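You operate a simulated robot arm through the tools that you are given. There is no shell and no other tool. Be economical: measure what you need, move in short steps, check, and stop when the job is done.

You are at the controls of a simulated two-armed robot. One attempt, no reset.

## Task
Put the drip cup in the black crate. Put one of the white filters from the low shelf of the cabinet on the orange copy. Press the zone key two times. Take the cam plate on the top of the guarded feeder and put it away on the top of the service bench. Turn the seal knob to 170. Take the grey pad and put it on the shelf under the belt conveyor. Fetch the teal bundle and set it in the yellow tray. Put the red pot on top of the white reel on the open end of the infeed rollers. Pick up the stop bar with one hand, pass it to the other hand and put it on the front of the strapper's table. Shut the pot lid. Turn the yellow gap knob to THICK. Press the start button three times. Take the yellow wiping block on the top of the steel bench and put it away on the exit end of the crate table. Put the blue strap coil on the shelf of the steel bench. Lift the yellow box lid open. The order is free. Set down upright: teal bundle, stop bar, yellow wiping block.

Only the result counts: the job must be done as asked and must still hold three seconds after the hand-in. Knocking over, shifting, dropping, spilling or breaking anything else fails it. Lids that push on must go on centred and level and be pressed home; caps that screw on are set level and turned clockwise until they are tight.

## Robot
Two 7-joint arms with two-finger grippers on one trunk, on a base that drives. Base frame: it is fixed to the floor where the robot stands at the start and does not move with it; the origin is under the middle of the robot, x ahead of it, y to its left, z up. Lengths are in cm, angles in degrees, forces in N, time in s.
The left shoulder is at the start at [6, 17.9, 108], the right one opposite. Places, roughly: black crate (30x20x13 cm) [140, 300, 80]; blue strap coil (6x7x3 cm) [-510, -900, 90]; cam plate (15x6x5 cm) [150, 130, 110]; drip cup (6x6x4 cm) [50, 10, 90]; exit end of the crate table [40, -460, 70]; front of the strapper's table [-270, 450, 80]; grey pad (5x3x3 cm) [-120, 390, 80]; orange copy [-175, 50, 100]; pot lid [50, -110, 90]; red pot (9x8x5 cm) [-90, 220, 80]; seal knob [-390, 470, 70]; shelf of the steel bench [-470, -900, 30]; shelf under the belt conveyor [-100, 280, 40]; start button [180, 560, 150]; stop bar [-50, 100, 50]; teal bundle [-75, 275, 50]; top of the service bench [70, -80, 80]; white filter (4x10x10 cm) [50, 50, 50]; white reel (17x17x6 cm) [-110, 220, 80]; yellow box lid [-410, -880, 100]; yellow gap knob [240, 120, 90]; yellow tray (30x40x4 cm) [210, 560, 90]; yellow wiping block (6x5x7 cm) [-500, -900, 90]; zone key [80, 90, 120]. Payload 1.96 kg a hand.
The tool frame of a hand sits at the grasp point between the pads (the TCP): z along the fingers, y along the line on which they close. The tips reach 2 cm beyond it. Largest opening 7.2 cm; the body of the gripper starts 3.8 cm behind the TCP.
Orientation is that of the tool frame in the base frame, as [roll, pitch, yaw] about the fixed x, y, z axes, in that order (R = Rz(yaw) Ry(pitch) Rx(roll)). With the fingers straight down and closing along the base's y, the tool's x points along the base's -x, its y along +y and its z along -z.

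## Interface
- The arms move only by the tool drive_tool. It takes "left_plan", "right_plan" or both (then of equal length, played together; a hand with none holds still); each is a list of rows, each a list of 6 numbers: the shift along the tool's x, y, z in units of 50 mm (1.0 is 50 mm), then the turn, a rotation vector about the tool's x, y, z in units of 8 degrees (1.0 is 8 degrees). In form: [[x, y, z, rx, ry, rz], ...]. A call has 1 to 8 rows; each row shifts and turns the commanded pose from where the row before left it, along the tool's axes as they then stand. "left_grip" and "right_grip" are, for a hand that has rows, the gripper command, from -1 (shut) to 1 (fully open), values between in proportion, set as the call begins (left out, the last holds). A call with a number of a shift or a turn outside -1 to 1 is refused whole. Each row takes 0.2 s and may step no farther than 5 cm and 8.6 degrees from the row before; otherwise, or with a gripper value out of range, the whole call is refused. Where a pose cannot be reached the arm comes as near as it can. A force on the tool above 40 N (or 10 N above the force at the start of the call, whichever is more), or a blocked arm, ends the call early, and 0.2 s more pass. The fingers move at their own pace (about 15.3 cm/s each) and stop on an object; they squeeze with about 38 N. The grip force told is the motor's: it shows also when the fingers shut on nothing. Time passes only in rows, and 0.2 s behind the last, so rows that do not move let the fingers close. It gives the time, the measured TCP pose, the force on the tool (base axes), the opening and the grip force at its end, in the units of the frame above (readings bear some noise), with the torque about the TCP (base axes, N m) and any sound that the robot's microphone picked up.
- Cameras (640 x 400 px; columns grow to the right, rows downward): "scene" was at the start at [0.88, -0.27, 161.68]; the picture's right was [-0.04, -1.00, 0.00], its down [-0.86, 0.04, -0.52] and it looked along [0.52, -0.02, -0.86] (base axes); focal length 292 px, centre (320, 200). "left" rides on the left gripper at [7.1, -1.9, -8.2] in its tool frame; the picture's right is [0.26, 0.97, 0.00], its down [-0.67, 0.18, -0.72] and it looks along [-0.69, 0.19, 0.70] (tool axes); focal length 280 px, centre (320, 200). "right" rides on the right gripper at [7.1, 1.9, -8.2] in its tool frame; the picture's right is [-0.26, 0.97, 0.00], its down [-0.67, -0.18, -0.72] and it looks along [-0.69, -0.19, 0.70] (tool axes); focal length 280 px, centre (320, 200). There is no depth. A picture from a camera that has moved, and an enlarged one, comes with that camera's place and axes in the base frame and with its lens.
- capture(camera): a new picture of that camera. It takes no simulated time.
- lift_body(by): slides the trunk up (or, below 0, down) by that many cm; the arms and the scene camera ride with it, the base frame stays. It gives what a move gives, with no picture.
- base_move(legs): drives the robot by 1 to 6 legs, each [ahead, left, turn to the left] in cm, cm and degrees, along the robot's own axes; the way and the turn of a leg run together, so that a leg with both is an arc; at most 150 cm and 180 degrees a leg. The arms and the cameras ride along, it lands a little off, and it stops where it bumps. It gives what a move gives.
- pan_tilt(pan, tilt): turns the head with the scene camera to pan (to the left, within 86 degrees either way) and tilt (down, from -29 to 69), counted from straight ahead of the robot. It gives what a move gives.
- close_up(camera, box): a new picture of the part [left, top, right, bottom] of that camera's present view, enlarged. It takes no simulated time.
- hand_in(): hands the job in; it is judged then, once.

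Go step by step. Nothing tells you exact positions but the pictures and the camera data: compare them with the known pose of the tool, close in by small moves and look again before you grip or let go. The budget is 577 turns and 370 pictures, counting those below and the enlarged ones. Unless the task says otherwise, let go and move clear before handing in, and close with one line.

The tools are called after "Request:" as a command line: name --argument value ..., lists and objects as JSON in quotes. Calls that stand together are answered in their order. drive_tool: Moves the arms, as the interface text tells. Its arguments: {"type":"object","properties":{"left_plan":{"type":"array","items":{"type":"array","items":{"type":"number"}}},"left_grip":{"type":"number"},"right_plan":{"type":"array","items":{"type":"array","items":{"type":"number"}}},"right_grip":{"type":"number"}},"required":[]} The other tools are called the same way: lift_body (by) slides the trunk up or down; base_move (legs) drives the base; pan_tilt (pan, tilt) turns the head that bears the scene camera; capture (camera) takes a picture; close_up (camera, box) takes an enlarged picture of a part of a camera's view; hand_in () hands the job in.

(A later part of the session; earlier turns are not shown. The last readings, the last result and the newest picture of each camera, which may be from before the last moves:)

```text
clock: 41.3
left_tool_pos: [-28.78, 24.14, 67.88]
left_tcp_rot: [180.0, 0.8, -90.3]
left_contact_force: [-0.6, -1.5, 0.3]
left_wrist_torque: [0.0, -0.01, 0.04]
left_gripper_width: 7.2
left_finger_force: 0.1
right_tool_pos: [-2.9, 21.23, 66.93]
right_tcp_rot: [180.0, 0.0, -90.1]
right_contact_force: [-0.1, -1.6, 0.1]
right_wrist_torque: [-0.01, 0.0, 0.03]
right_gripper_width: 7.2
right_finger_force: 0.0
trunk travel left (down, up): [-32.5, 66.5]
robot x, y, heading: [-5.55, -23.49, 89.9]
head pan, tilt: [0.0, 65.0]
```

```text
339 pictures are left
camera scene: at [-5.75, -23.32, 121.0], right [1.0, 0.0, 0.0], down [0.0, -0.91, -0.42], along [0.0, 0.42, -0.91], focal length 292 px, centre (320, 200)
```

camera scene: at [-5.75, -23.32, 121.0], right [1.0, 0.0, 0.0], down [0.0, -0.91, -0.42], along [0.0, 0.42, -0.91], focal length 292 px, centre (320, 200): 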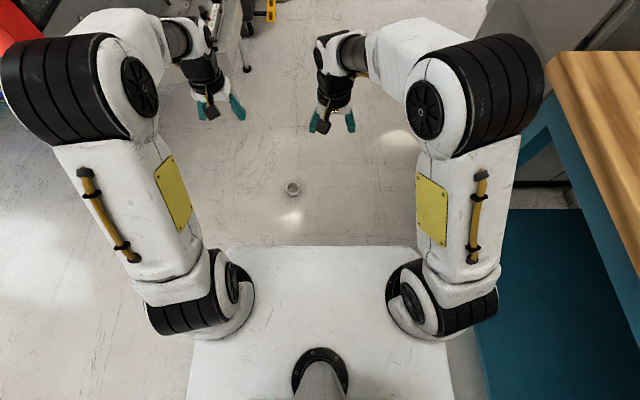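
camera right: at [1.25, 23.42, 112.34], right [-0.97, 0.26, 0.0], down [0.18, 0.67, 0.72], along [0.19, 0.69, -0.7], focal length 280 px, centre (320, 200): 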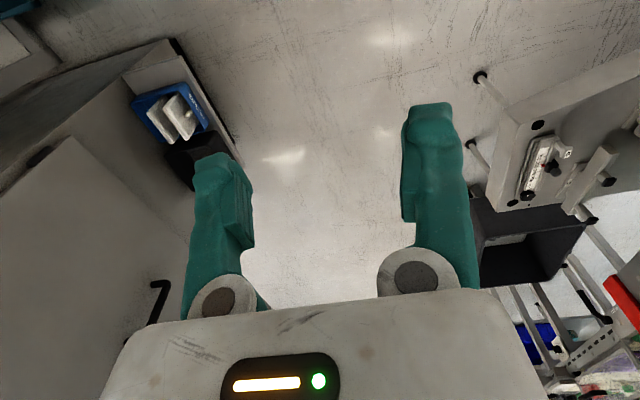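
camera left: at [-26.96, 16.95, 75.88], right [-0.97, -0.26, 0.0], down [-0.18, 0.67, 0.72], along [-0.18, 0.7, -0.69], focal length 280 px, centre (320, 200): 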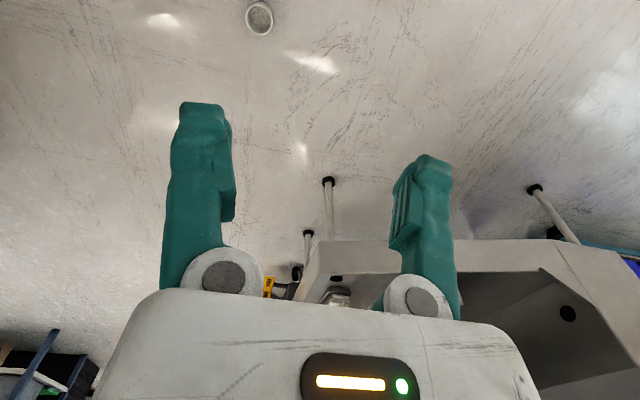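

Cup confirmed at [-17.8, 36.6]. I'll advance so it is about 38 cm ahead and lower the trunk further.

Request:
base_move --legs '[[21, 0, 0]]'

Request:
lift_body --by -31

Request:
drive_tool --left_plan '[[0.6, -0.7, 0, 0, 0, 0], [0.6, -0.7, 0, 0, 0, 0], [0.4, -0.6, 0.4, 0, 0, 0]]' --left_grip 1

Request:
capture --camera "left"

```text
clock: 43.0
left_tool_pos: [-28.83, 45.05, 67.86]
left_tcp_rot: [180.0, 0.8, -90.3]
left_contact_force: [0.0, 0.5, -0.4]
left_wrist_torque: [-0.01, -0.01, -0.03]
left_gripper_width: 7.23
left_finger_force: 0.0
right_tool_pos: [-2.93, 42.37, 66.67]
right_tcp_rot: [180.0, -0.1, -90.0]
right_contact_force: [-0.2, 0.3, -0.6]
right_wrist_torque: [-0.05, -0.01, -0.01]
right_gripper_width: 7.18
right_finger_force: 0.0
trunk travel left (down, up): [-32.5, 66.5]
robot x, y, heading: [-5.84, -2.09, 89.8]
head pan, tilt: [0.0, 65.0]
```

```text
clock: 46.0
left_tool_pos: [-28.68, 45.19, 37.0]
left_tcp_rot: [180.0, 0.8, -90.2]
left_contact_force: [0.6, 0.0, 0.4]
left_wrist_torque: [0.02, -0.02, 0.0]
left_gripper_width: 7.23
left_finger_force: 0.0
right_tool_pos: [-2.99, 42.26, 35.86]
right_tcp_rot: [179.9, 0.1, -90.1]
right_contact_force: [-0.2, -0.2, -0.2]
right_wrist_torque: [0.0, 0.0, -0.04]
right_gripper_width: 7.17
right_finger_force: 0.0
trunk travel left (down, up): [-1.5, 97.5]
robot x, y, heading: [-5.79, -2.54, 90.1]
head pan, tilt: [0.0, 65.0]
```

```text
clock: 46.8
left_tool_pos: [-18.76, 36.99, 34.74]
left_tcp_rot: [180.0, 0.8, -90.2]
left_contact_force: [0.4, 0.1, -0.1]
left_wrist_torque: [-0.05, 0.01, -0.01]
left_gripper_width: 7.21
left_finger_force: 0.0
right_tool_pos: [-2.98, 42.39, 35.8]
right_tcp_rot: [180.0, 0.0, -89.9]
right_contact_force: [-0.2, 0.5, -0.2]
right_wrist_torque: [0.0, 0.01, -0.03]
right_gripper_width: 7.21
right_finger_force: 0.0
trunk travel left (down, up): [-1.5, 97.5]
robot x, y, heading: [-5.46, -2.21, 90.0]
head pan, tilt: [0.0, 65.0]
```

```text
338 pictures are left
camera left: at [-16.92, 29.86, 42.68], right [-0.97, -0.26, 0.0], down [-0.18, 0.66, 0.72], along [-0.18, 0.7, -0.69], focal length 280 px, centre (320, 200)
```

left: 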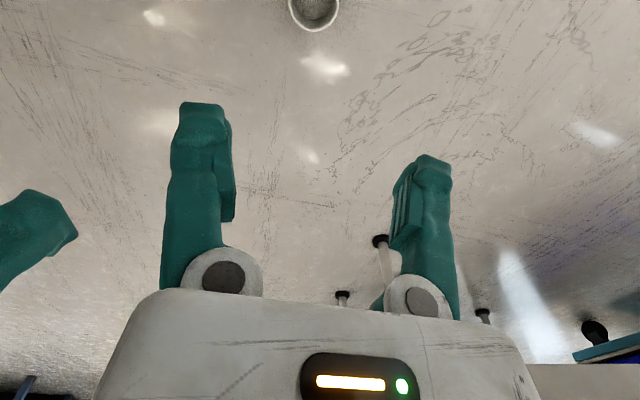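

Cup at about [-18, 37.4]. I'll descend to 10 cm and check.

Request:
drive_tool --left_plan '[[-0.1, -0.15, 0.8, 0, 0, 0], [0, 0, 0.8, 0, 0, 0], [0, 0, 0.8, 0, 0, 0], [0, 0, 0.8, 0, 0, 0], [0, 0, 0.8, 0, 0, 0], [0, 0, 0.8, 0, 0, 0], [0, 0, 0, 0, 0, 0]]'

Request:
capture --camera "left"

```text
clock: 48.4
left_tool_pos: [-18.21, 38.04, 10.92]
left_tcp_rot: [-179.9, 0.8, -90.2]
left_contact_force: [-0.1, -0.1, -0.4]
left_wrist_torque: [0.01, 0.0, 0.02]
left_gripper_width: 7.19
left_finger_force: 0.0
right_tool_pos: [-2.97, 42.41, 35.87]
right_tcp_rot: [180.0, 0.1, -90.0]
right_contact_force: [-0.4, -0.4, 0.1]
right_wrist_torque: [0.0, -0.02, 0.03]
right_gripper_width: 7.19
right_finger_force: 0.1
trunk travel left (down, up): [-1.5, 97.5]
robot x, y, heading: [-5.67, -2.18, 89.7]
head pan, tilt: [0.0, 65.0]
```

```text
337 pictures are left
camera left: at [-16.36, 30.87, 18.88], right [-0.97, -0.26, 0.0], down [-0.18, 0.67, 0.72], along [-0.18, 0.7, -0.69], focal length 280 px, centre (320, 200)
```

left: 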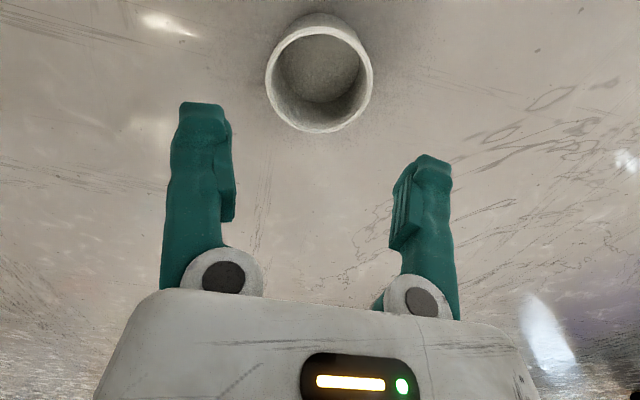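

Cup centre about [-17.85, 37.0]. Aligning and going down to the floor.

Request:
drive_tool --left_plan '[[0.2, -0.07, 0.3, 0, 0, 0], [0, 0, 0.5, 0, 0, 0], [0, 0, 0.5, 0, 0, 0], [0, 0, 0.4, 0, 0, 0], [0, 0, 0, 0, 0, 0]]'

Request:
capture --camera "left"

```text
clock: 49.6
left_tool_pos: [-17.65, 36.94, 2.02]
left_tcp_rot: [179.9, 0.7, -90.3]
left_contact_force: [0.7, 0.5, -0.4]
left_wrist_torque: [0.02, 0.03, -0.03]
left_gripper_width: 7.16
left_finger_force: 0.1
right_tool_pos: [-2.82, 42.29, 35.84]
right_tcp_rot: [180.0, 0.0, -90.0]
right_contact_force: [-0.9, 0.3, -0.3]
right_wrist_torque: [-0.01, 0.01, 0.0]
right_gripper_width: 7.2
right_finger_force: 0.0
trunk travel left (down, up): [-1.5, 97.5]
robot x, y, heading: [-6.11, -2.43, 90.1]
head pan, tilt: [0.0, 65.0]
```

```text
336 pictures are left
camera left: at [-15.79, 29.88, 10.15], right [-0.97, -0.26, 0.0], down [-0.18, 0.67, 0.72], along [-0.18, 0.7, -0.69], focal length 280 px, centre (320, 200)
```

left: 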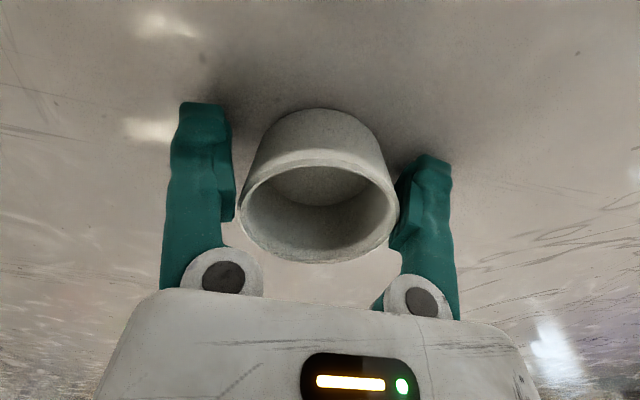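

The cup is between the fingers; I'll close firmly and lift.

Request:
drive_tool --left_plan '[[0, 0, 0, 0, 0, 0], [0, 0, 0, 0, 0, 0], [0, 0, 0, 0, 0, 0]]' --left_grip -1

Request:
drive_tool --left_plan '[[0, 0, -0.6, 0, 0, 0], [0, 0, -0.8, 0, 0, 0], [0, 0, -0.8, 0, 0, 0], [0, 0, -0.8, 0, 0, 0], [0, 0, -0.8, 0, 0, 0], [0, 0, -0.8, 0, 0, 0], [0, 0, -0.8, 0, 0, 0]]'

Request:
lift_body --by 70

Request:
capture --camera "left"

```text
clock: 50.4
left_tool_pos: [-17.57, 37.09, 2.21]
left_tcp_rot: [180.0, 0.8, -90.1]
left_contact_force: [-0.8, 0.2, -0.8]
left_wrist_torque: [0.01, 0.0, -0.02]
left_gripper_width: 6.39
left_finger_force: 38.1
right_tool_pos: [-2.84, 42.35, 35.78]
right_tcp_rot: [-179.9, 0.0, -89.9]
right_contact_force: [-0.8, -0.6, -0.1]
right_wrist_torque: [0.0, 0.05, -0.01]
right_gripper_width: 7.21
right_finger_force: 0.0
trunk travel left (down, up): [-1.5, 97.5]
robot x, y, heading: [-5.83, -2.7, 90.0]
head pan, tilt: [0.0, 65.0]
```

```text
clock: 52.0
left_tool_pos: [-17.87, 36.54, 29.54]
left_tcp_rot: [179.9, 0.7, -90.2]
left_contact_force: [0.3, 0.4, 0.9]
left_wrist_torque: [0.0, 0.02, 0.01]
left_gripper_width: 6.35
left_finger_force: 38.1
right_tool_pos: [-2.88, 42.29, 35.77]
right_tcp_rot: [180.0, -0.1, -90.0]
right_contact_force: [0.3, 0.7, -1.0]
right_wrist_torque: [0.04, 0.0, -0.01]
right_gripper_width: 7.22
right_finger_force: 0.0
trunk travel left (down, up): [-1.5, 97.5]
robot x, y, heading: [-5.76, -2.54, 90.0]
head pan, tilt: [0.0, 65.0]
```

```text
refused: 70 is not a number from -40 to 40
```

```text
335 pictures are left
camera left: at [-16.08, 29.48, 37.47], right [-0.97, -0.26, 0.0], down [-0.18, 0.67, 0.72], along [-0.18, 0.7, -0.69], focal length 280 px, centre (320, 200)
```

left: 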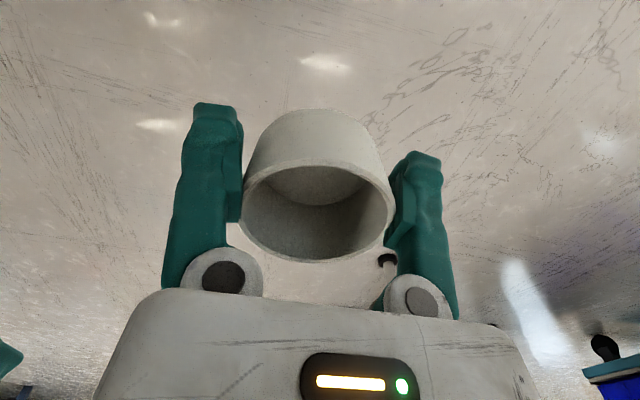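

The cup is firmly held (6.35 cm). I'll raise the trunk to about shelf-working height, retract the right hand and turn to face the cabinet shelf.

Request:
lift_body --by 38

Request:
drive_tool --right_plan '[[0.9, -0.3, 0, 0, 0, 0], [0.9, -0.3, 0, 0, 0, 0]]' --right_grip 1

Request:
base_move --legs '[[25, 3, 0], [0, 0, -90], [0, 37, 0]]'

Request:
pan_tilt --pan 0 --tilt 50

Request:
capture --camera "scene"

Request:
capture --camera "right"

```text
clock: 55.7
left_tool_pos: [-17.96, 36.51, 67.48]
left_tcp_rot: [-179.9, 0.9, -90.2]
left_contact_force: [-0.2, -0.2, -0.7]
left_wrist_torque: [0.03, -0.03, 0.03]
left_gripper_width: 6.33
left_finger_force: 37.8
right_tool_pos: [-3.0, 42.34, 73.73]
right_tcp_rot: [179.9, 0.0, -90.0]
right_contact_force: [-0.2, -0.3, 0.1]
right_wrist_torque: [0.0, 0.0, -0.01]
right_gripper_width: 7.2
right_finger_force: 0.1
trunk travel left (down, up): [-39.5, 59.5]
robot x, y, heading: [-5.58, -2.68, 90.0]
head pan, tilt: [0.0, 65.0]
```

```text
clock: 56.3
left_tool_pos: [-17.98, 36.62, 67.47]
left_tcp_rot: [-180.0, 0.8, -90.2]
left_contact_force: [-0.3, -0.2, -0.9]
left_wrist_torque: [0.04, 0.0, -0.02]
left_gripper_width: 6.33
left_finger_force: 38.2
right_tool_pos: [-0.11, 33.23, 73.75]
right_tcp_rot: [-180.0, 0.0, -90.1]
right_contact_force: [-0.1, 0.1, 1.9]
right_wrist_torque: [0.01, 0.01, 0.02]
right_gripper_width: 7.22
right_finger_force: 0.0
trunk travel left (down, up): [-39.5, 59.5]
robot x, y, heading: [-5.61, -2.41, 90.1]
head pan, tilt: [0.0, 65.0]
```

```text
clock: 63.9
left_tool_pos: [28.39, 73.52, 67.52]
left_tcp_rot: [-179.9, 0.7, -178.0]
left_contact_force: [-0.3, 0.7, -0.4]
left_wrist_torque: [-0.02, 0.03, -0.01]
left_gripper_width: 6.24
left_finger_force: 37.7
right_tool_pos: [25.82, 55.66, 73.78]
right_tcp_rot: [-179.9, 0.1, -177.8]
right_contact_force: [0.2, 0.9, 0.3]
right_wrist_torque: [0.01, 0.01, 0.0]
right_gripper_width: 7.19
right_finger_force: 0.1
trunk travel left (down, up): [-39.5, 59.5]
robot x, y, heading: [-10.13, 59.81, 2.3]
head pan, tilt: [0.0, 65.0]
```

```text
clock: 64.6
left_tool_pos: [28.5, 73.49, 67.41]
left_tcp_rot: [-179.9, 0.9, -178.0]
left_contact_force: [-0.1, -0.6, -0.8]
left_wrist_torque: [-0.01, 0.02, 0.0]
left_gripper_width: 6.23
left_finger_force: 37.8
right_tool_pos: [25.87, 55.73, 73.87]
right_tcp_rot: [-180.0, 0.0, -177.7]
right_contact_force: [0.3, -0.7, 0.6]
right_wrist_torque: [0.0, -0.02, -0.03]
right_gripper_width: 7.19
right_finger_force: 0.0
trunk travel left (down, up): [-39.5, 59.5]
robot x, y, heading: [-10.38, 59.78, 2.2]
head pan, tilt: [0.0, 50.0]
```

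```text
334 pictures are left
camera scene: at [-8.34, 59.95, 129.8], right [0.04, -1.0, 0.0], down [-0.77, -0.03, -0.64], along [0.64, 0.02, -0.77], focal length 292 px, centre (320, 200)
```

scene: 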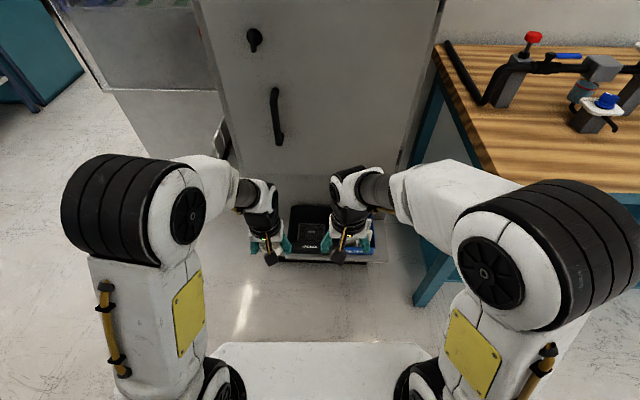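

```text
333 pictures are left
camera right: at [18.71, 57.28, 81.95], right [0.23, 0.97, 0.0], down [0.68, -0.16, 0.71], along [0.7, -0.16, -0.7], focal length 280 px, centre (320, 200)
```

right: 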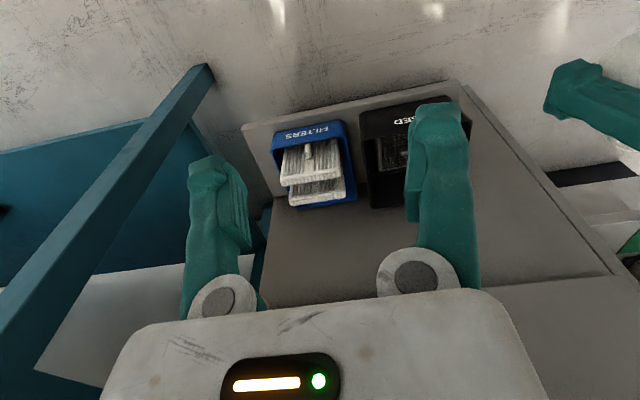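

The blue FILTERS bin is in view. Zooming in.

Request:
close_up --camera "right" --box '[230, 90, 390, 230]'

Request:
close_up --camera "scene" --box '[260, 190, 420, 290]'

```text
2.86 times, centred on (310, 160) of right
camera zoom: at [18.71, 57.28, 81.95], right [0.23, 0.97, 0.0], down [0.68, -0.16, 0.71], along [0.7, -0.16, -0.7], focal length 801 px, centre (349, 314)
```

zoom: 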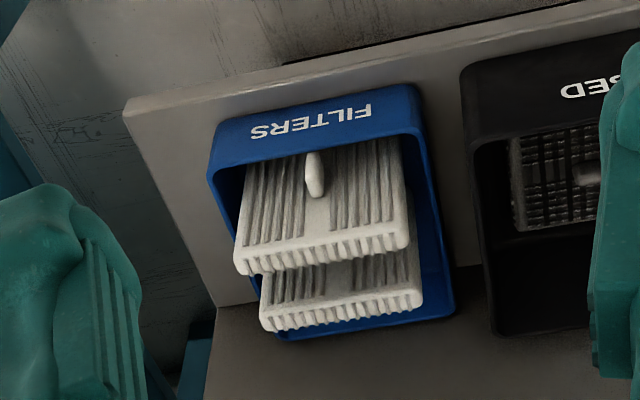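

```text
4.00 times, centred on (340, 240) of scene
camera zoom: at [-8.34, 59.95, 129.8], right [0.04, -1.0, 0.0], down [-0.77, -0.03, -0.64], along [0.64, 0.02, -0.77], focal length 1168 px, centre (240, 40)
```

zoom: 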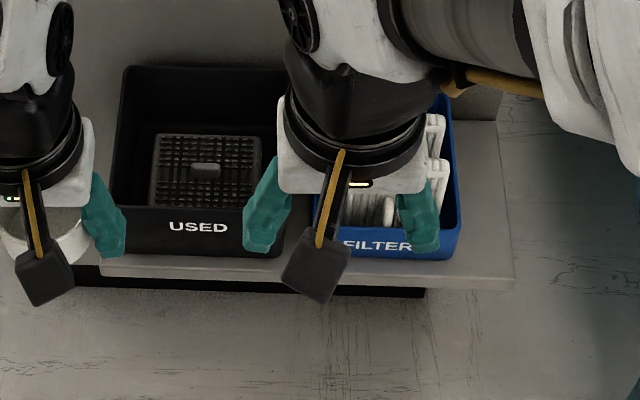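

I need a better view of how the filters stand. Moving the right hand forward above the bin.

Request:
drive_tool --right_plan '[[-0.8, -0.3, 0, 0, 0, 0], [-0.8, -0.3, 0, 0, 0, 0], [-0.6, -0.3, 0, 0, 0, 0], [0, 0, 0, 0, 0, 0]]'

Request:
capture --camera "right"

Request:
close_up --camera "scene" --box '[260, 190, 420, 290]'

```text
clock: 65.6
left_tool_pos: [28.37, 73.33, 67.51]
left_tcp_rot: [179.9, 0.7, -177.9]
left_contact_force: [0.3, 0.3, -0.4]
left_wrist_torque: [0.01, -0.03, -0.01]
left_gripper_width: 6.26
left_finger_force: 38.2
right_tool_pos: [36.85, 51.28, 74.01]
right_tcp_rot: [-180.0, 0.0, -177.8]
right_contact_force: [-0.5, 0.0, 0.1]
right_wrist_torque: [0.0, -0.02, -0.01]
right_gripper_width: 7.22
right_finger_force: 0.0
trunk travel left (down, up): [-39.5, 59.5]
robot x, y, heading: [-10.35, 60.13, 2.5]
head pan, tilt: [0.0, 50.0]
```

```text
330 pictures are left
camera right: at [29.78, 52.94, 82.19], right [0.23, 0.97, 0.0], down [0.68, -0.16, 0.71], along [0.7, -0.16, -0.7], focal length 280 px, centre (320, 200)
```

right: 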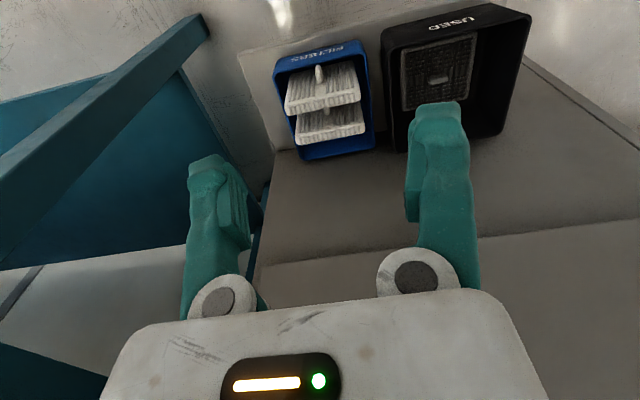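

```text
4.00 times, centred on (340, 240) of scene
camera zoom: at [-8.35, 59.95, 129.81], right [0.04, -1.0, 0.0], down [-0.77, -0.03, -0.64], along [0.64, 0.02, -0.77], focal length 1168 px, centre (240, 40)
```

zoom: 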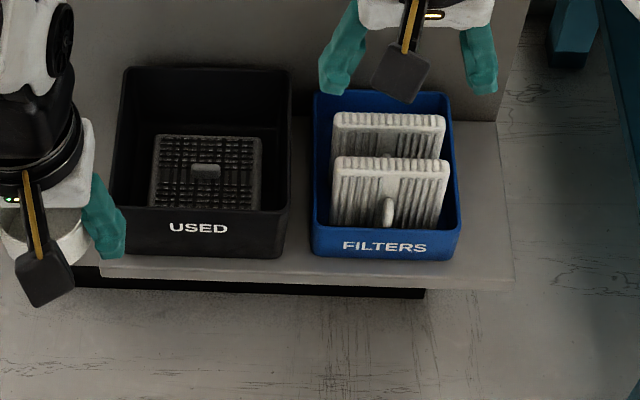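

Two filters stand upright facing me, with a tab near [44, 49.3, 44.3]. I'll tilt the right hand 60° forward to take the front filter by its tab.

Request:
drive_tool --right_plan '[[0, -0.2, 0, 0, -0.94, 0], [0, -0.2, 0, 0, -0.94, 0], [0, 0, 0, 0, -0.94, 0], [0, 0, 0, 0, -0.94, 0], [0, 0, 0, 0, -0.94, 0], [0, 0, 0, 0, -0.94, 0], [0, 0, 0, 0, -0.93, 0], [0, 0, 0, 0, -0.93, 0]]'

Request:
capture --camera "right"

Request:
capture --camera "scene"

```text
clock: 67.4
left_tool_pos: [28.28, 73.32, 67.55]
left_tcp_rot: [-179.9, 0.9, -177.9]
left_contact_force: [0.2, 0.4, 0.0]
left_wrist_torque: [0.03, 0.02, 0.0]
left_gripper_width: 6.21
left_finger_force: 37.8
right_tool_pos: [37.07, 49.4, 73.82]
right_tcp_rot: [-179.8, 60.0, -177.7]
right_contact_force: [-1.0, 0.5, -0.2]
right_wrist_torque: [0.03, -0.01, 0.03]
right_gripper_width: 7.19
right_finger_force: 0.1
trunk travel left (down, up): [-39.5, 59.5]
robot x, y, heading: [-10.28, 59.91, 2.5]
head pan, tilt: [0.0, 50.0]
```

```text
328 pictures are left
camera right: at [26.41, 51.02, 71.75], right [0.09, 0.97, 0.23], down [-0.28, -0.19, 0.94], along [0.96, -0.15, 0.25], focal length 280 px, centre (320, 200)
```

right: 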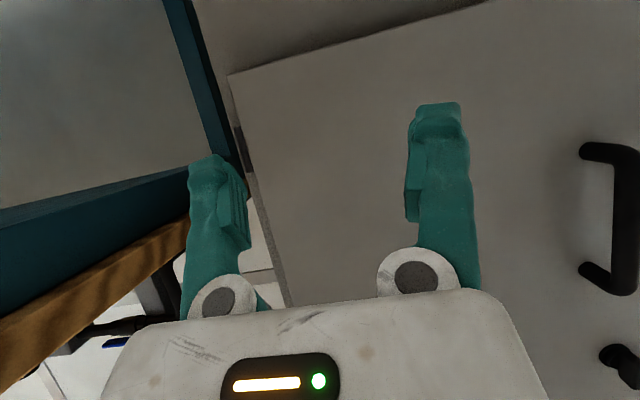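

```text
327 pictures are left
camera scene: at [-8.34, 59.98, 129.81], right [0.04, -1.0, 0.0], down [-0.77, -0.03, -0.64], along [0.64, 0.02, -0.77], focal length 292 px, centre (320, 200)
```

scene: 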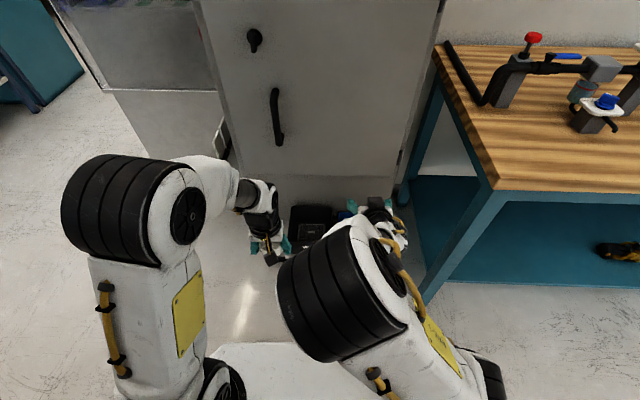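

Tilt achieved. I'll lower the trunk 25 cm to bring the hand to the tab's height.

Request:
lift_body --by -25

Request:
capture --camera "right"

Request:
close_up --camera "scene" --box '[260, 150, 460, 275]'

```text
clock: 70.0
left_tool_pos: [28.4, 73.54, 42.44]
left_tcp_rot: [180.0, 0.8, -178.0]
left_contact_force: [0.5, -0.7, -1.1]
left_wrist_torque: [0.03, 0.01, -0.04]
left_gripper_width: 6.2
left_finger_force: 37.6
right_tool_pos: [37.07, 49.56, 48.85]
right_tcp_rot: [-179.9, 60.0, -177.9]
right_contact_force: [0.2, 0.0, 0.4]
right_wrist_torque: [0.0, 0.01, 0.03]
right_gripper_width: 7.19
right_finger_force: 0.1
trunk travel left (down, up): [-14.5, 84.5]
robot x, y, heading: [-10.19, 59.91, 2.2]
head pan, tilt: [0.0, 50.0]
```

```text
326 pictures are left
camera right: at [26.4, 51.01, 46.74], right [0.09, 0.97, 0.23], down [-0.27, -0.19, 0.94], along [0.96, -0.15, 0.25], focal length 280 px, centre (320, 200)
```

right: 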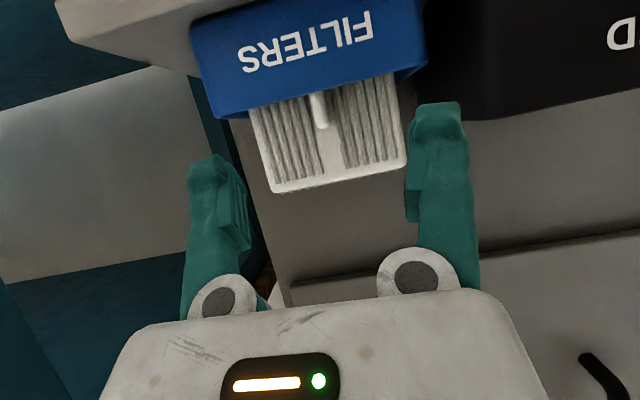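

```text
3.20 times, centred on (360, 212) of scene
camera zoom: at [-8.34, 59.95, 104.81], right [0.04, -1.0, 0.0], down [-0.77, -0.03, -0.64], along [0.64, 0.02, -0.77], focal length 934 px, centre (192, 160)
```

zoom: 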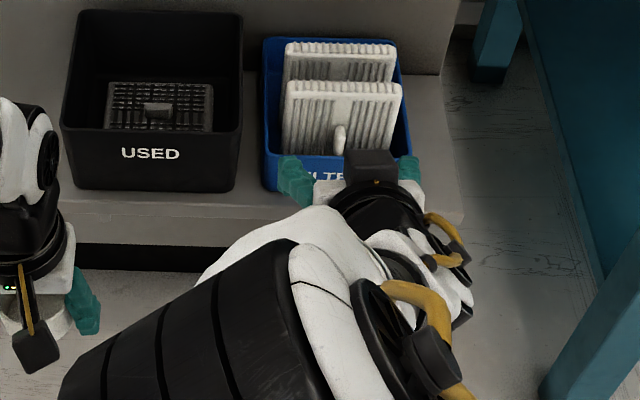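

The tab stands at about [43.5, 49.3, 46]. I'll narrow the fingers and approach halfway, then check.

Request:
drive_tool --right_plan '[[-0.18, -0.09, 0.25, 0, 0, 0], [0, 0, 0.25, 0, 0, 0], [0, 0, 0, 0, 0, 0]]' --right_grip -0.2

Request:
capture --camera "right"

Request:
close_up --camera "scene" --box '[300, 150, 420, 225]'

```text
clock: 70.8
left_tool_pos: [28.46, 73.41, 42.35]
left_tcp_rot: [-180.0, 0.7, -178.0]
left_contact_force: [0.1, 0.3, -0.1]
left_wrist_torque: [0.02, 0.03, 0.0]
left_gripper_width: 6.17
left_finger_force: 37.9
right_tool_pos: [39.61, 48.99, 48.32]
right_tcp_rot: [-179.9, 59.9, -177.8]
right_contact_force: [-0.4, 0.5, -0.6]
right_wrist_torque: [-0.02, 0.01, 0.01]
right_gripper_width: 2.9
right_finger_force: 0.0
trunk travel left (down, up): [-14.5, 84.5]
robot x, y, heading: [-10.01, 60.06, 2.1]
head pan, tilt: [0.0, 50.0]
```

```text
324 pictures are left
camera right: at [29.05, 50.66, 46.19], right [0.09, 0.97, 0.23], down [-0.27, -0.19, 0.94], along [0.96, -0.15, 0.25], focal length 280 px, centre (320, 200)
```

right: 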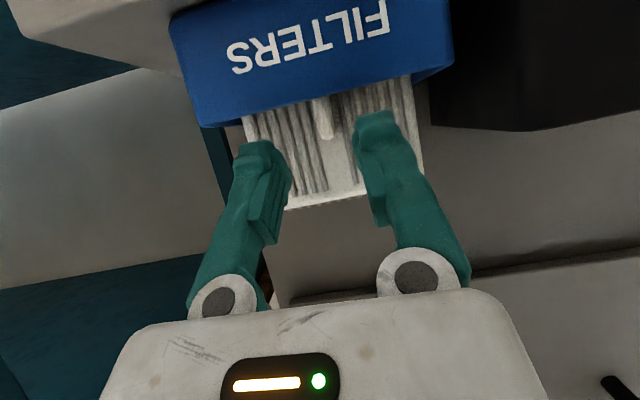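

```text
5.33 times, centred on (360, 188) of scene
camera zoom: at [-8.33, 59.95, 104.8], right [0.04, -1.0, 0.0], down [-0.77, -0.03, -0.64], along [0.64, 0.02, -0.77], focal length 1557 px, centre (107, 267)
```

zoom: 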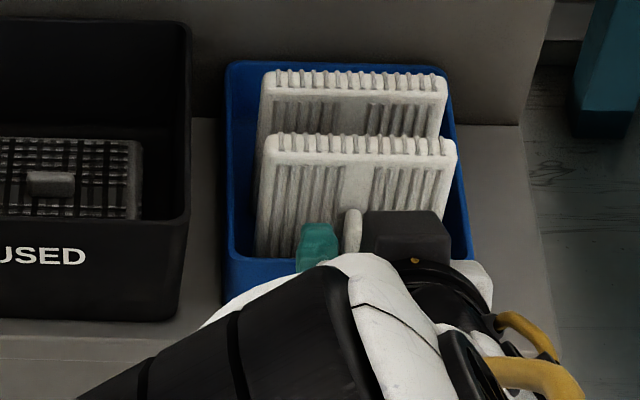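

Aligned with the tab. Closing in the last 2.7 cm and gripping.

Request:
drive_tool --right_plan '[[0, 0, 0.27, 0, 0, 0], [0, 0, 0.27, 0, 0, 0], [0, 0, 0, 0, 0, 0]]'

Request:
capture --camera "right"

Request:
close_up --camera "scene" --box '[300, 150, 420, 225]'

```text
clock: 71.6
left_tool_pos: [28.42, 73.42, 42.48]
left_tcp_rot: [180.0, 0.8, -178.0]
left_contact_force: [-0.1, -0.2, -1.0]
left_wrist_torque: [0.01, 0.03, 0.0]
left_gripper_width: 6.18
left_finger_force: 38.0
right_tool_pos: [41.98, 49.22, 46.9]
right_tcp_rot: [-180.0, 59.9, -177.7]
right_contact_force: [0.0, -0.3, -0.3]
right_wrist_torque: [-0.02, 0.03, -0.01]
right_gripper_width: 2.86
right_finger_force: 0.0
trunk travel left (down, up): [-14.5, 84.5]
robot x, y, heading: [-10.15, 59.97, 2.4]
head pan, tilt: [0.0, 50.0]
```

```text
322 pictures are left
camera right: at [31.32, 50.78, 44.85], right [0.09, 0.97, 0.23], down [-0.27, -0.19, 0.94], along [0.96, -0.15, 0.25], focal length 280 px, centre (320, 200)
```

right: 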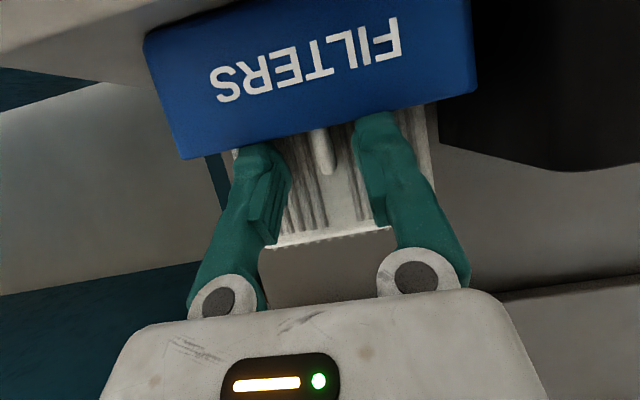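

```text
5.33 times, centred on (360, 188) of scene
camera zoom: at [-8.33, 59.95, 104.8], right [0.04, -1.0, 0.0], down [-0.77, -0.03, -0.64], along [0.64, 0.02, -0.77], focal length 1557 px, centre (107, 267)
```

zoom: 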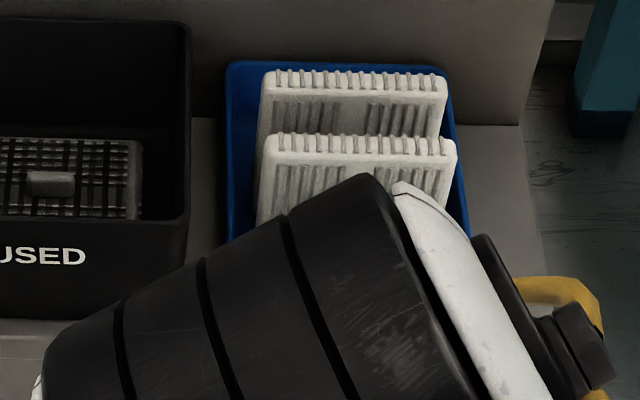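

Tips are around the tab with no contact yet. A little deeper, then close.

Request:
drive_tool --right_plan '[[0, 0, 0.08, 0, 0, 0], [0, 0, 0, 0, 0, 0]]'

Request:
drive_tool --right_plan '[[0, 0, 0, 0, 0, 0], [0, 0, 0, 0, 0, 0], [0, 0, 0, 0, 0, 0]]' --right_grip -1

Request:
capture --camera "right"

```text
clock: 72.2
left_tool_pos: [28.39, 73.54, 42.48]
left_tcp_rot: [179.9, 0.7, -178.0]
left_contact_force: [0.0, 0.5, -0.5]
left_wrist_torque: [0.01, 0.02, 0.0]
left_gripper_width: 6.17
left_finger_force: 38.2
right_tool_pos: [42.2, 49.26, 46.85]
right_tcp_rot: [-179.8, 60.0, -177.8]
right_contact_force: [1.0, 0.5, 0.6]
right_wrist_torque: [0.03, -0.03, -0.01]
right_gripper_width: 2.87
right_finger_force: 0.0
trunk travel left (down, up): [-14.5, 84.5]
robot x, y, heading: [-10.13, 60.2, 2.1]
head pan, tilt: [0.0, 50.0]
```

```text
clock: 73.0
left_tool_pos: [28.44, 73.5, 42.38]
left_tcp_rot: [-179.9, 0.8, -178.0]
left_contact_force: [-0.7, 0.1, -0.2]
left_wrist_torque: [-0.01, -0.05, 0.02]
left_gripper_width: 6.18
left_finger_force: 37.6
right_tool_pos: [42.28, 49.22, 46.84]
right_tcp_rot: [-179.9, 60.0, -177.8]
right_contact_force: [0.4, 0.1, 0.8]
right_wrist_torque: [0.04, -0.02, -0.01]
right_gripper_width: 0.67
right_finger_force: 35.0
trunk travel left (down, up): [-14.5, 84.5]
robot x, y, heading: [-10.31, 59.81, 2.1]
head pan, tilt: [0.0, 50.0]
```

```text
320 pictures are left
camera right: at [31.65, 50.77, 44.72], right [0.09, 0.97, 0.23], down [-0.27, -0.19, 0.94], along [0.96, -0.15, 0.25], focal length 280 px, centre (320, 200)
```

right: 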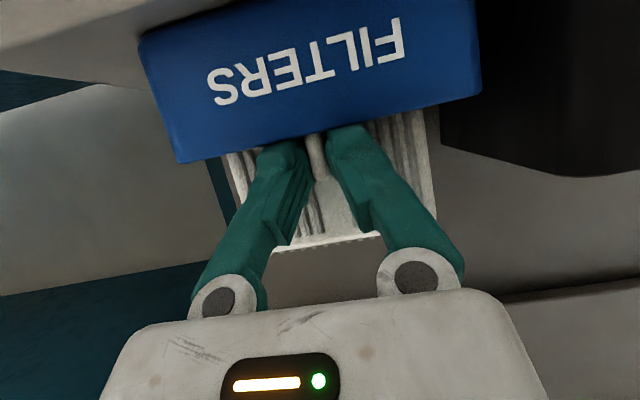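

Gripped the tab (0.67 cm). Lifting straight up.

Request:
drive_tool --right_plan '[[-0.26, 0, -0.15, 0, 0, 0], [-0.52, 0, -0.3, 0, 0, 0], [-0.52, 0, -0.3, 0, 0, 0], [-0.52, 0, -0.3, 0, 0, 0], [-0.52, 0, -0.3, 0, 0, 0]]'

Request:
capture --camera "right"

Request:
capture --camera "scene"

```text
clock: 74.2
left_tool_pos: [28.38, 73.43, 42.44]
left_tcp_rot: [-180.0, 0.8, -177.9]
left_contact_force: [0.2, -0.8, -0.7]
left_wrist_torque: [0.02, 0.03, -0.01]
left_gripper_width: 6.22
left_finger_force: 38.1
right_tool_pos: [42.28, 49.19, 60.33]
right_tcp_rot: [179.9, 59.9, -177.8]
right_contact_force: [-1.0, -0.1, 0.0]
right_wrist_torque: [0.01, 0.01, -0.02]
right_gripper_width: 0.64
right_finger_force: 34.9
trunk travel left (down, up): [-14.5, 84.5]
robot x, y, heading: [-10.26, 59.67, 2.2]
head pan, tilt: [0.0, 50.0]
```

```text
319 pictures are left
camera right: at [31.65, 50.67, 58.21], right [0.1, 0.97, 0.23], down [-0.27, -0.19, 0.94], along [0.96, -0.15, 0.25], focal length 280 px, centre (320, 200)
```

right: 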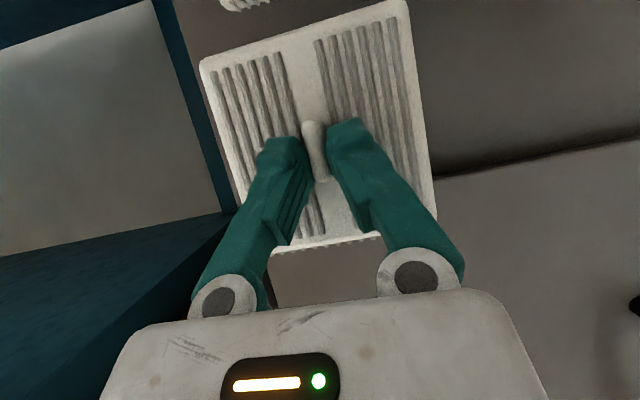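

```text
318 pictures are left
camera scene: at [-8.32, 59.95, 104.8], right [0.04, -1.0, 0.0], down [-0.77, -0.03, -0.64], along [0.64, 0.02, -0.77], focal length 292 px, centre (320, 200)
```

scene: 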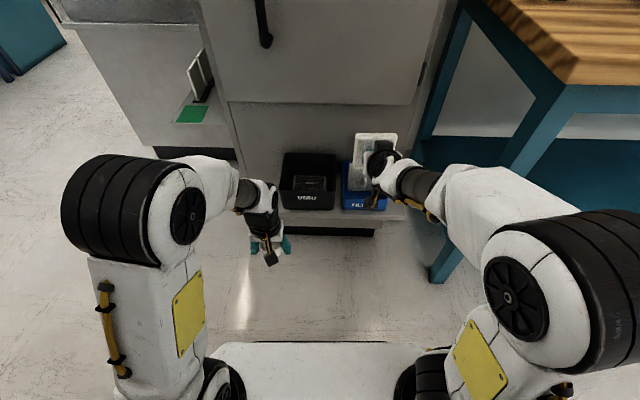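

Filter is held. I'll retract it, raise the trunk, then drive round to the south side of the red machine to find the orange copy.

Request:
drive_tool --right_plan '[[0.42, 0, -0.75, 0, 0, 0], [0.42, 0, -0.75, 0, 0, 0], [0.42, 0, -0.75, 0, 0, 0], [0.42, 0, -0.75, 0, 0, 0]]'

Request:
lift_body --by 40

Request:
base_move --legs '[[0, -75, -2]]'

Request:
pan_tilt --pan 86 --tilt 30

Request:
capture --camera "scene"

```text
clock: 75.2
left_tool_pos: [28.45, 73.43, 42.43]
left_tcp_rot: [179.9, 0.8, -178.0]
left_contact_force: [-0.3, 0.1, -0.3]
left_wrist_torque: [0.0, -0.01, 0.0]
left_gripper_width: 6.17
left_finger_force: 37.8
right_tool_pos: [33.61, 49.04, 60.29]
right_tcp_rot: [-179.9, 60.0, -177.8]
right_contact_force: [0.0, -0.9, -0.3]
right_wrist_torque: [0.02, 0.01, -0.02]
right_gripper_width: 0.65
right_finger_force: 34.5
right hand out of reach, approached as far as the arm can: row 3, 4
trunk travel left (down, up): [-14.5, 84.5]
robot x, y, heading: [-10.3, 59.78, 2.3]
head pan, tilt: [0.0, 50.0]
```

```text
clock: 79.0
left_tool_pos: [28.48, 73.37, 82.48]
left_tcp_rot: [180.0, 0.9, -178.0]
left_contact_force: [-0.6, 0.3, -0.3]
left_wrist_torque: [-0.02, 0.03, 0.02]
left_gripper_width: 6.14
left_finger_force: 38.1
right_tool_pos: [33.58, 49.16, 100.35]
right_tcp_rot: [-179.9, 59.9, -177.7]
right_contact_force: [0.7, 0.3, -0.3]
right_wrist_torque: [0.02, 0.0, -0.01]
right_gripper_width: 0.61
right_finger_force: 35.2
trunk travel left (down, up): [-54.5, 44.5]
robot x, y, heading: [-9.76, 60.1, 2.2]
head pan, tilt: [0.0, 50.0]
```

```text
clock: 83.1
left_tool_pos: [30.1, -3.01, 82.49]
left_tcp_rot: [180.0, 0.8, 179.3]
left_contact_force: [-0.3, -0.5, 0.5]
left_wrist_torque: [-0.01, -0.03, 0.01]
left_gripper_width: 6.13
left_finger_force: 38.1
right_tool_pos: [34.23, -27.63, 100.47]
right_tcp_rot: [180.0, 59.9, 179.5]
right_contact_force: [-0.3, 0.5, -1.0]
right_wrist_torque: [-0.01, 0.02, 0.0]
right_gripper_width: 0.66
right_finger_force: 34.9
trunk travel left (down, up): [-54.5, 44.5]
robot x, y, heading: [-8.85, -15.0, -0.3]
head pan, tilt: [0.0, 50.0]
```

```text
clock: 84.7
left_tool_pos: [30.08, -3.07, 82.37]
left_tcp_rot: [-179.9, 0.8, 179.3]
left_contact_force: [-0.5, -1.0, -0.7]
left_wrist_torque: [-0.01, 0.02, -0.02]
left_gripper_width: 6.13
left_finger_force: 38.0
right_tool_pos: [34.2, -27.61, 100.34]
right_tcp_rot: [-179.9, 60.0, 179.6]
right_contact_force: [0.5, -0.4, -0.8]
right_wrist_torque: [-0.01, 0.01, 0.02]
right_gripper_width: 0.64
right_finger_force: 34.8
trunk travel left (down, up): [-54.5, 44.5]
robot x, y, heading: [-8.66, -15.0, -0.8]
head pan, tilt: [85.9, 30.0]
```

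```text
317 pictures are left
camera scene: at [-14.21, -5.74, 147.76], right [1.0, -0.08, 0.0], down [-0.04, -0.5, -0.87], along [0.07, 0.86, -0.5], focal length 292 px, centre (320, 200)
```

scene: 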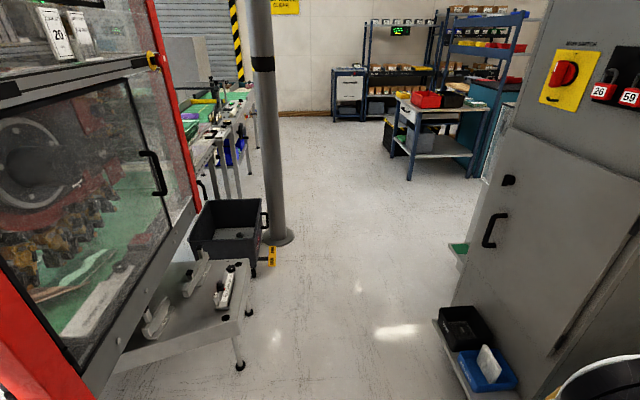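

Driving south then west behind the machine, then turning to face it.

Request:
base_move --legs '[[0, -30, 0], [-80, 0, 0], [-80, 0, 0], [0, 0, 90]]'

Request:
pan_tilt --pan 0 --tilt 35

Request:
capture --camera "scene"

```text
clock: 98.3
left_tool_pos: [-180.17, -3.3, 82.35]
left_tcp_rot: [180.0, 0.8, -90.3]
left_contact_force: [-0.1, 1.0, -0.8]
left_wrist_torque: [-0.01, -0.03, 0.01]
left_gripper_width: 6.02
left_finger_force: 38.6
right_tool_pos: [-155.66, 1.06, 100.58]
right_tcp_rot: [-179.8, 60.0, -90.0]
right_contact_force: [-0.7, 1.1, -0.5]
right_wrist_torque: [0.01, -0.03, -0.01]
right_gripper_width: 0.66
right_finger_force: 34.9
trunk travel left (down, up): [-54.5, 44.5]
robot x, y, heading: [-168.11, -42.73, 89.9]
head pan, tilt: [85.9, 30.0]
```

```text
clock: 99.9
left_tool_pos: [-180.11, -3.29, 82.51]
left_tcp_rot: [179.9, 0.8, -90.3]
left_contact_force: [-1.2, -0.1, -0.4]
left_wrist_torque: [0.0, -0.03, -0.01]
left_gripper_width: 6.0
left_finger_force: 37.5
right_tool_pos: [-155.6, 1.0, 100.44]
right_tcp_rot: [-179.9, 60.0, -90.0]
right_contact_force: [-0.6, 0.0, -0.1]
right_wrist_torque: [-0.02, -0.01, 0.0]
right_gripper_width: 0.64
right_finger_force: 34.6
trunk travel left (down, up): [-54.5, 44.5]
robot x, y, heading: [-167.94, -42.47, 89.7]
head pan, tilt: [0.0, 35.0]
```

```text
316 pictures are left
camera scene: at [-168.04, -39.53, 146.98], right [1.0, 0.0, 0.0], down [0.0, -0.57, -0.82], along [0.0, 0.82, -0.57], focal length 292 px, centre (320, 200)
```

scene: 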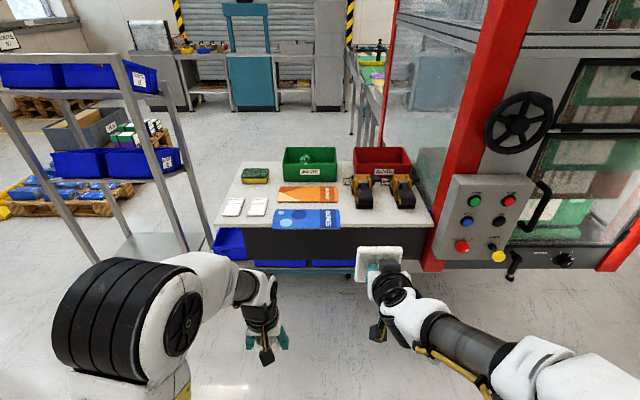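

A small table holds blue and orange sheets. Zooming in.

Request:
close_up --camera "scene" --box '[200, 135, 440, 285]'

```text
2.67 times, centred on (320, 210) of scene
camera zoom: at [-168.04, -39.53, 146.98], right [1.0, 0.0, 0.0], down [0.0, -0.57, -0.82], along [0.0, 0.82, -0.57], focal length 778 px, centre (320, 173)
```

zoom: 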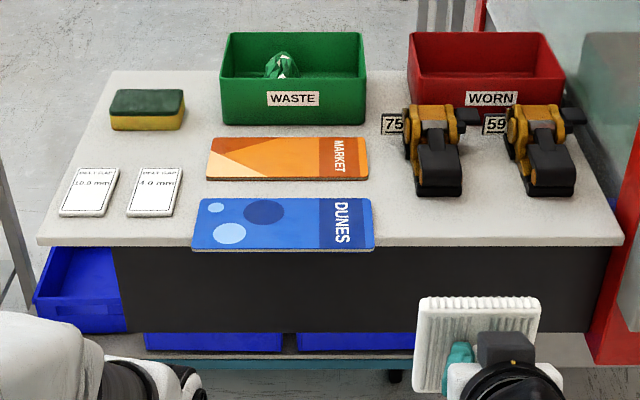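

The orange MARKET sheet is flat near [-173, 50, 87]. I'll rotate the right hand so the filter comes near flat, and raise the left hand with the cup.

Request:
drive_tool --left_plan '[[0, 0, -0.6, 0, 0, 0], [0, 0, -0.6, 0, 0, 0], [0, 0, -0.6, 0, 0, 0], [0, 0, -0.6, 0, 0, 0], [0, 0, -0.6, 0, 0, 0], [0, 0, -0.6, 0, 0, 0], [0, 0, -0.6, 0, 0, 0], [0, 0, -0.4, 0, 0, 0]]' --right_plan '[[0, 0, 0, 0, 1, 0], [0, 0, 0, 0, 1, 0], [0, 0, 0, 0, 1, 0], [0, 0, 0, 0, 1, 0], [0, 0, 0, 0, 1, 0], [0, 0, 0, 0, 1, 0], [0, 0, 0, 0, 1, 0], [0, 0, 0, 0, 1, 0]]'

Request:
drive_tool --right_plan '[[0, 0, 0, 0, 0.9, 0], [0, 0, 0, 0, 0.9, 0], [0, 0, 0, 0, 0, 0]]'

Request:
capture --camera "right"

Request:
capture --camera "scene"

```text
clock: 101.7
left_tool_pos: [-180.23, -4.19, 93.32]
left_tcp_rot: [-180.0, 0.9, -90.3]
left_contact_force: [0.2, -0.2, 0.0]
left_wrist_torque: [-0.01, -0.05, 0.0]
left_gripper_width: 5.97
left_finger_force: 38.2
left hand out of reach, approached as far as the arm can: row 4, 5, 6, 7, 8
right_tool_pos: [-155.19, 1.22, 100.49]
right_tcp_rot: [-179.3, 0.1, -91.1]
right_contact_force: [0.6, -0.6, -0.4]
right_wrist_torque: [-0.02, 0.01, 0.0]
right_gripper_width: 0.65
right_finger_force: 34.5
right hand out of reach, approached as far as the arm can: row 2
trunk travel left (down, up): [-54.5, 44.5]
robot x, y, heading: [-168.0, -42.42, 89.8]
head pan, tilt: [0.0, 35.0]
```

```text
clock: 102.5
left_tool_pos: [-180.21, -4.28, 93.4]
left_tcp_rot: [180.0, 0.8, -90.3]
left_contact_force: [-0.4, -0.6, 0.6]
left_wrist_torque: [-0.02, 0.01, 0.0]
left_gripper_width: 5.98
left_finger_force: 37.8
right_tool_pos: [-153.49, -0.42, 100.85]
right_tcp_rot: [-178.4, -6.5, -91.1]
right_contact_force: [0.1, 0.1, -0.1]
right_wrist_torque: [0.01, -0.04, 0.0]
right_gripper_width: 0.68
right_finger_force: 34.5
right hand out of reach, approached as far as the arm can: row 1, 2
trunk travel left (down, up): [-54.5, 44.5]
robot x, y, heading: [-167.93, -42.73, 89.8]
head pan, tilt: [0.0, 35.0]
```

```text
314 pictures are left
camera right: at [-155.72, -6.51, 109.68], right [-0.96, 0.28, -0.06], down [0.18, 0.75, 0.64], along [0.22, 0.6, -0.77], focal length 280 px, centre (320, 200)
```

right: 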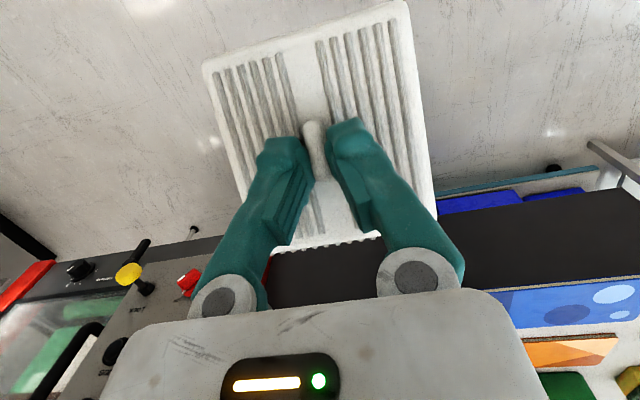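

```text
313 pictures are left
camera scene: at [-168.01, -39.52, 146.98], right [1.0, 0.0, 0.0], down [0.0, -0.57, -0.82], along [0.0, 0.82, -0.57], focal length 292 px, centre (320, 200)
```

scene: 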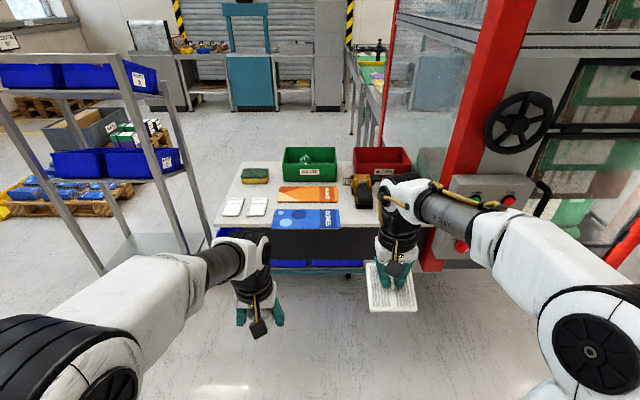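

I'll raise the trunk for more room, then move to stand in front of the orange sheet.

Request:
lift_body --by 22

Request:
base_move --legs '[[0, 15, 0], [40, 0, 0]]'

Request:
pan_tilt --pan 0 --tilt 55

Request:
capture --camera "scene"

```text
clock: 104.8
left_tool_pos: [-180.29, -4.18, 115.45]
left_tcp_rot: [-180.0, 1.0, -90.4]
left_contact_force: [0.5, -0.3, -0.1]
left_wrist_torque: [-0.01, 0.03, 0.0]
left_gripper_width: 5.98
left_finger_force: 37.8
right_tool_pos: [-153.58, -0.48, 122.9]
right_tcp_rot: [-178.5, -6.6, -91.1]
right_contact_force: [0.2, -0.4, 0.5]
right_wrist_torque: [0.0, 0.01, -0.01]
right_gripper_width: 0.63
right_finger_force: 34.7
trunk travel left (down, up): [-76.5, 22.5]
robot x, y, heading: [-167.95, -42.19, 89.9]
head pan, tilt: [0.0, 35.0]
```

```text
clock: 108.3
left_tool_pos: [-195.39, 35.79, 115.35]
left_tcp_rot: [180.0, 0.9, -90.3]
left_contact_force: [0.2, -0.3, 0.3]
left_wrist_torque: [0.01, -0.01, 0.02]
left_gripper_width: 5.98
left_finger_force: 37.6
right_tool_pos: [-168.57, 39.63, 122.89]
right_tcp_rot: [-178.4, -6.6, -91.1]
right_contact_force: [0.2, -0.3, -0.5]
right_wrist_torque: [0.01, 0.0, 0.0]
right_gripper_width: 0.65
right_finger_force: 34.6
trunk travel left (down, up): [-76.5, 22.5]
robot x, y, heading: [-182.86, -2.58, 89.8]
head pan, tilt: [0.0, 35.0]
```

```text
clock: 109.2
left_tool_pos: [-195.19, 35.91, 115.37]
left_tcp_rot: [-179.9, 0.9, -90.1]
left_contact_force: [0.1, -0.5, -0.2]
left_wrist_torque: [0.02, -0.01, 0.02]
left_gripper_width: 5.95
left_finger_force: 38.0
right_tool_pos: [-168.6, 39.63, 122.98]
right_tcp_rot: [-178.4, -6.7, -91.1]
right_contact_force: [0.4, -0.2, -1.0]
right_wrist_torque: [0.0, -0.01, 0.0]
right_gripper_width: 0.61
right_finger_force: 33.9
trunk travel left (down, up): [-76.5, 22.5]
robot x, y, heading: [-183.4, -2.23, 89.7]
head pan, tilt: [0.0, 55.0]
```

```text
312 pictures are left
camera scene: at [-183.04, -1.01, 166.16], right [1.0, 0.0, 0.0], down [0.0, -0.82, -0.57], along [0.0, 0.57, -0.82], focal length 292 px, centre (320, 200)
```

scene: 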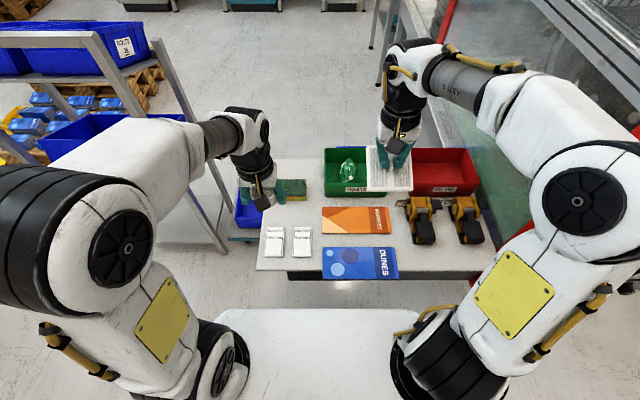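

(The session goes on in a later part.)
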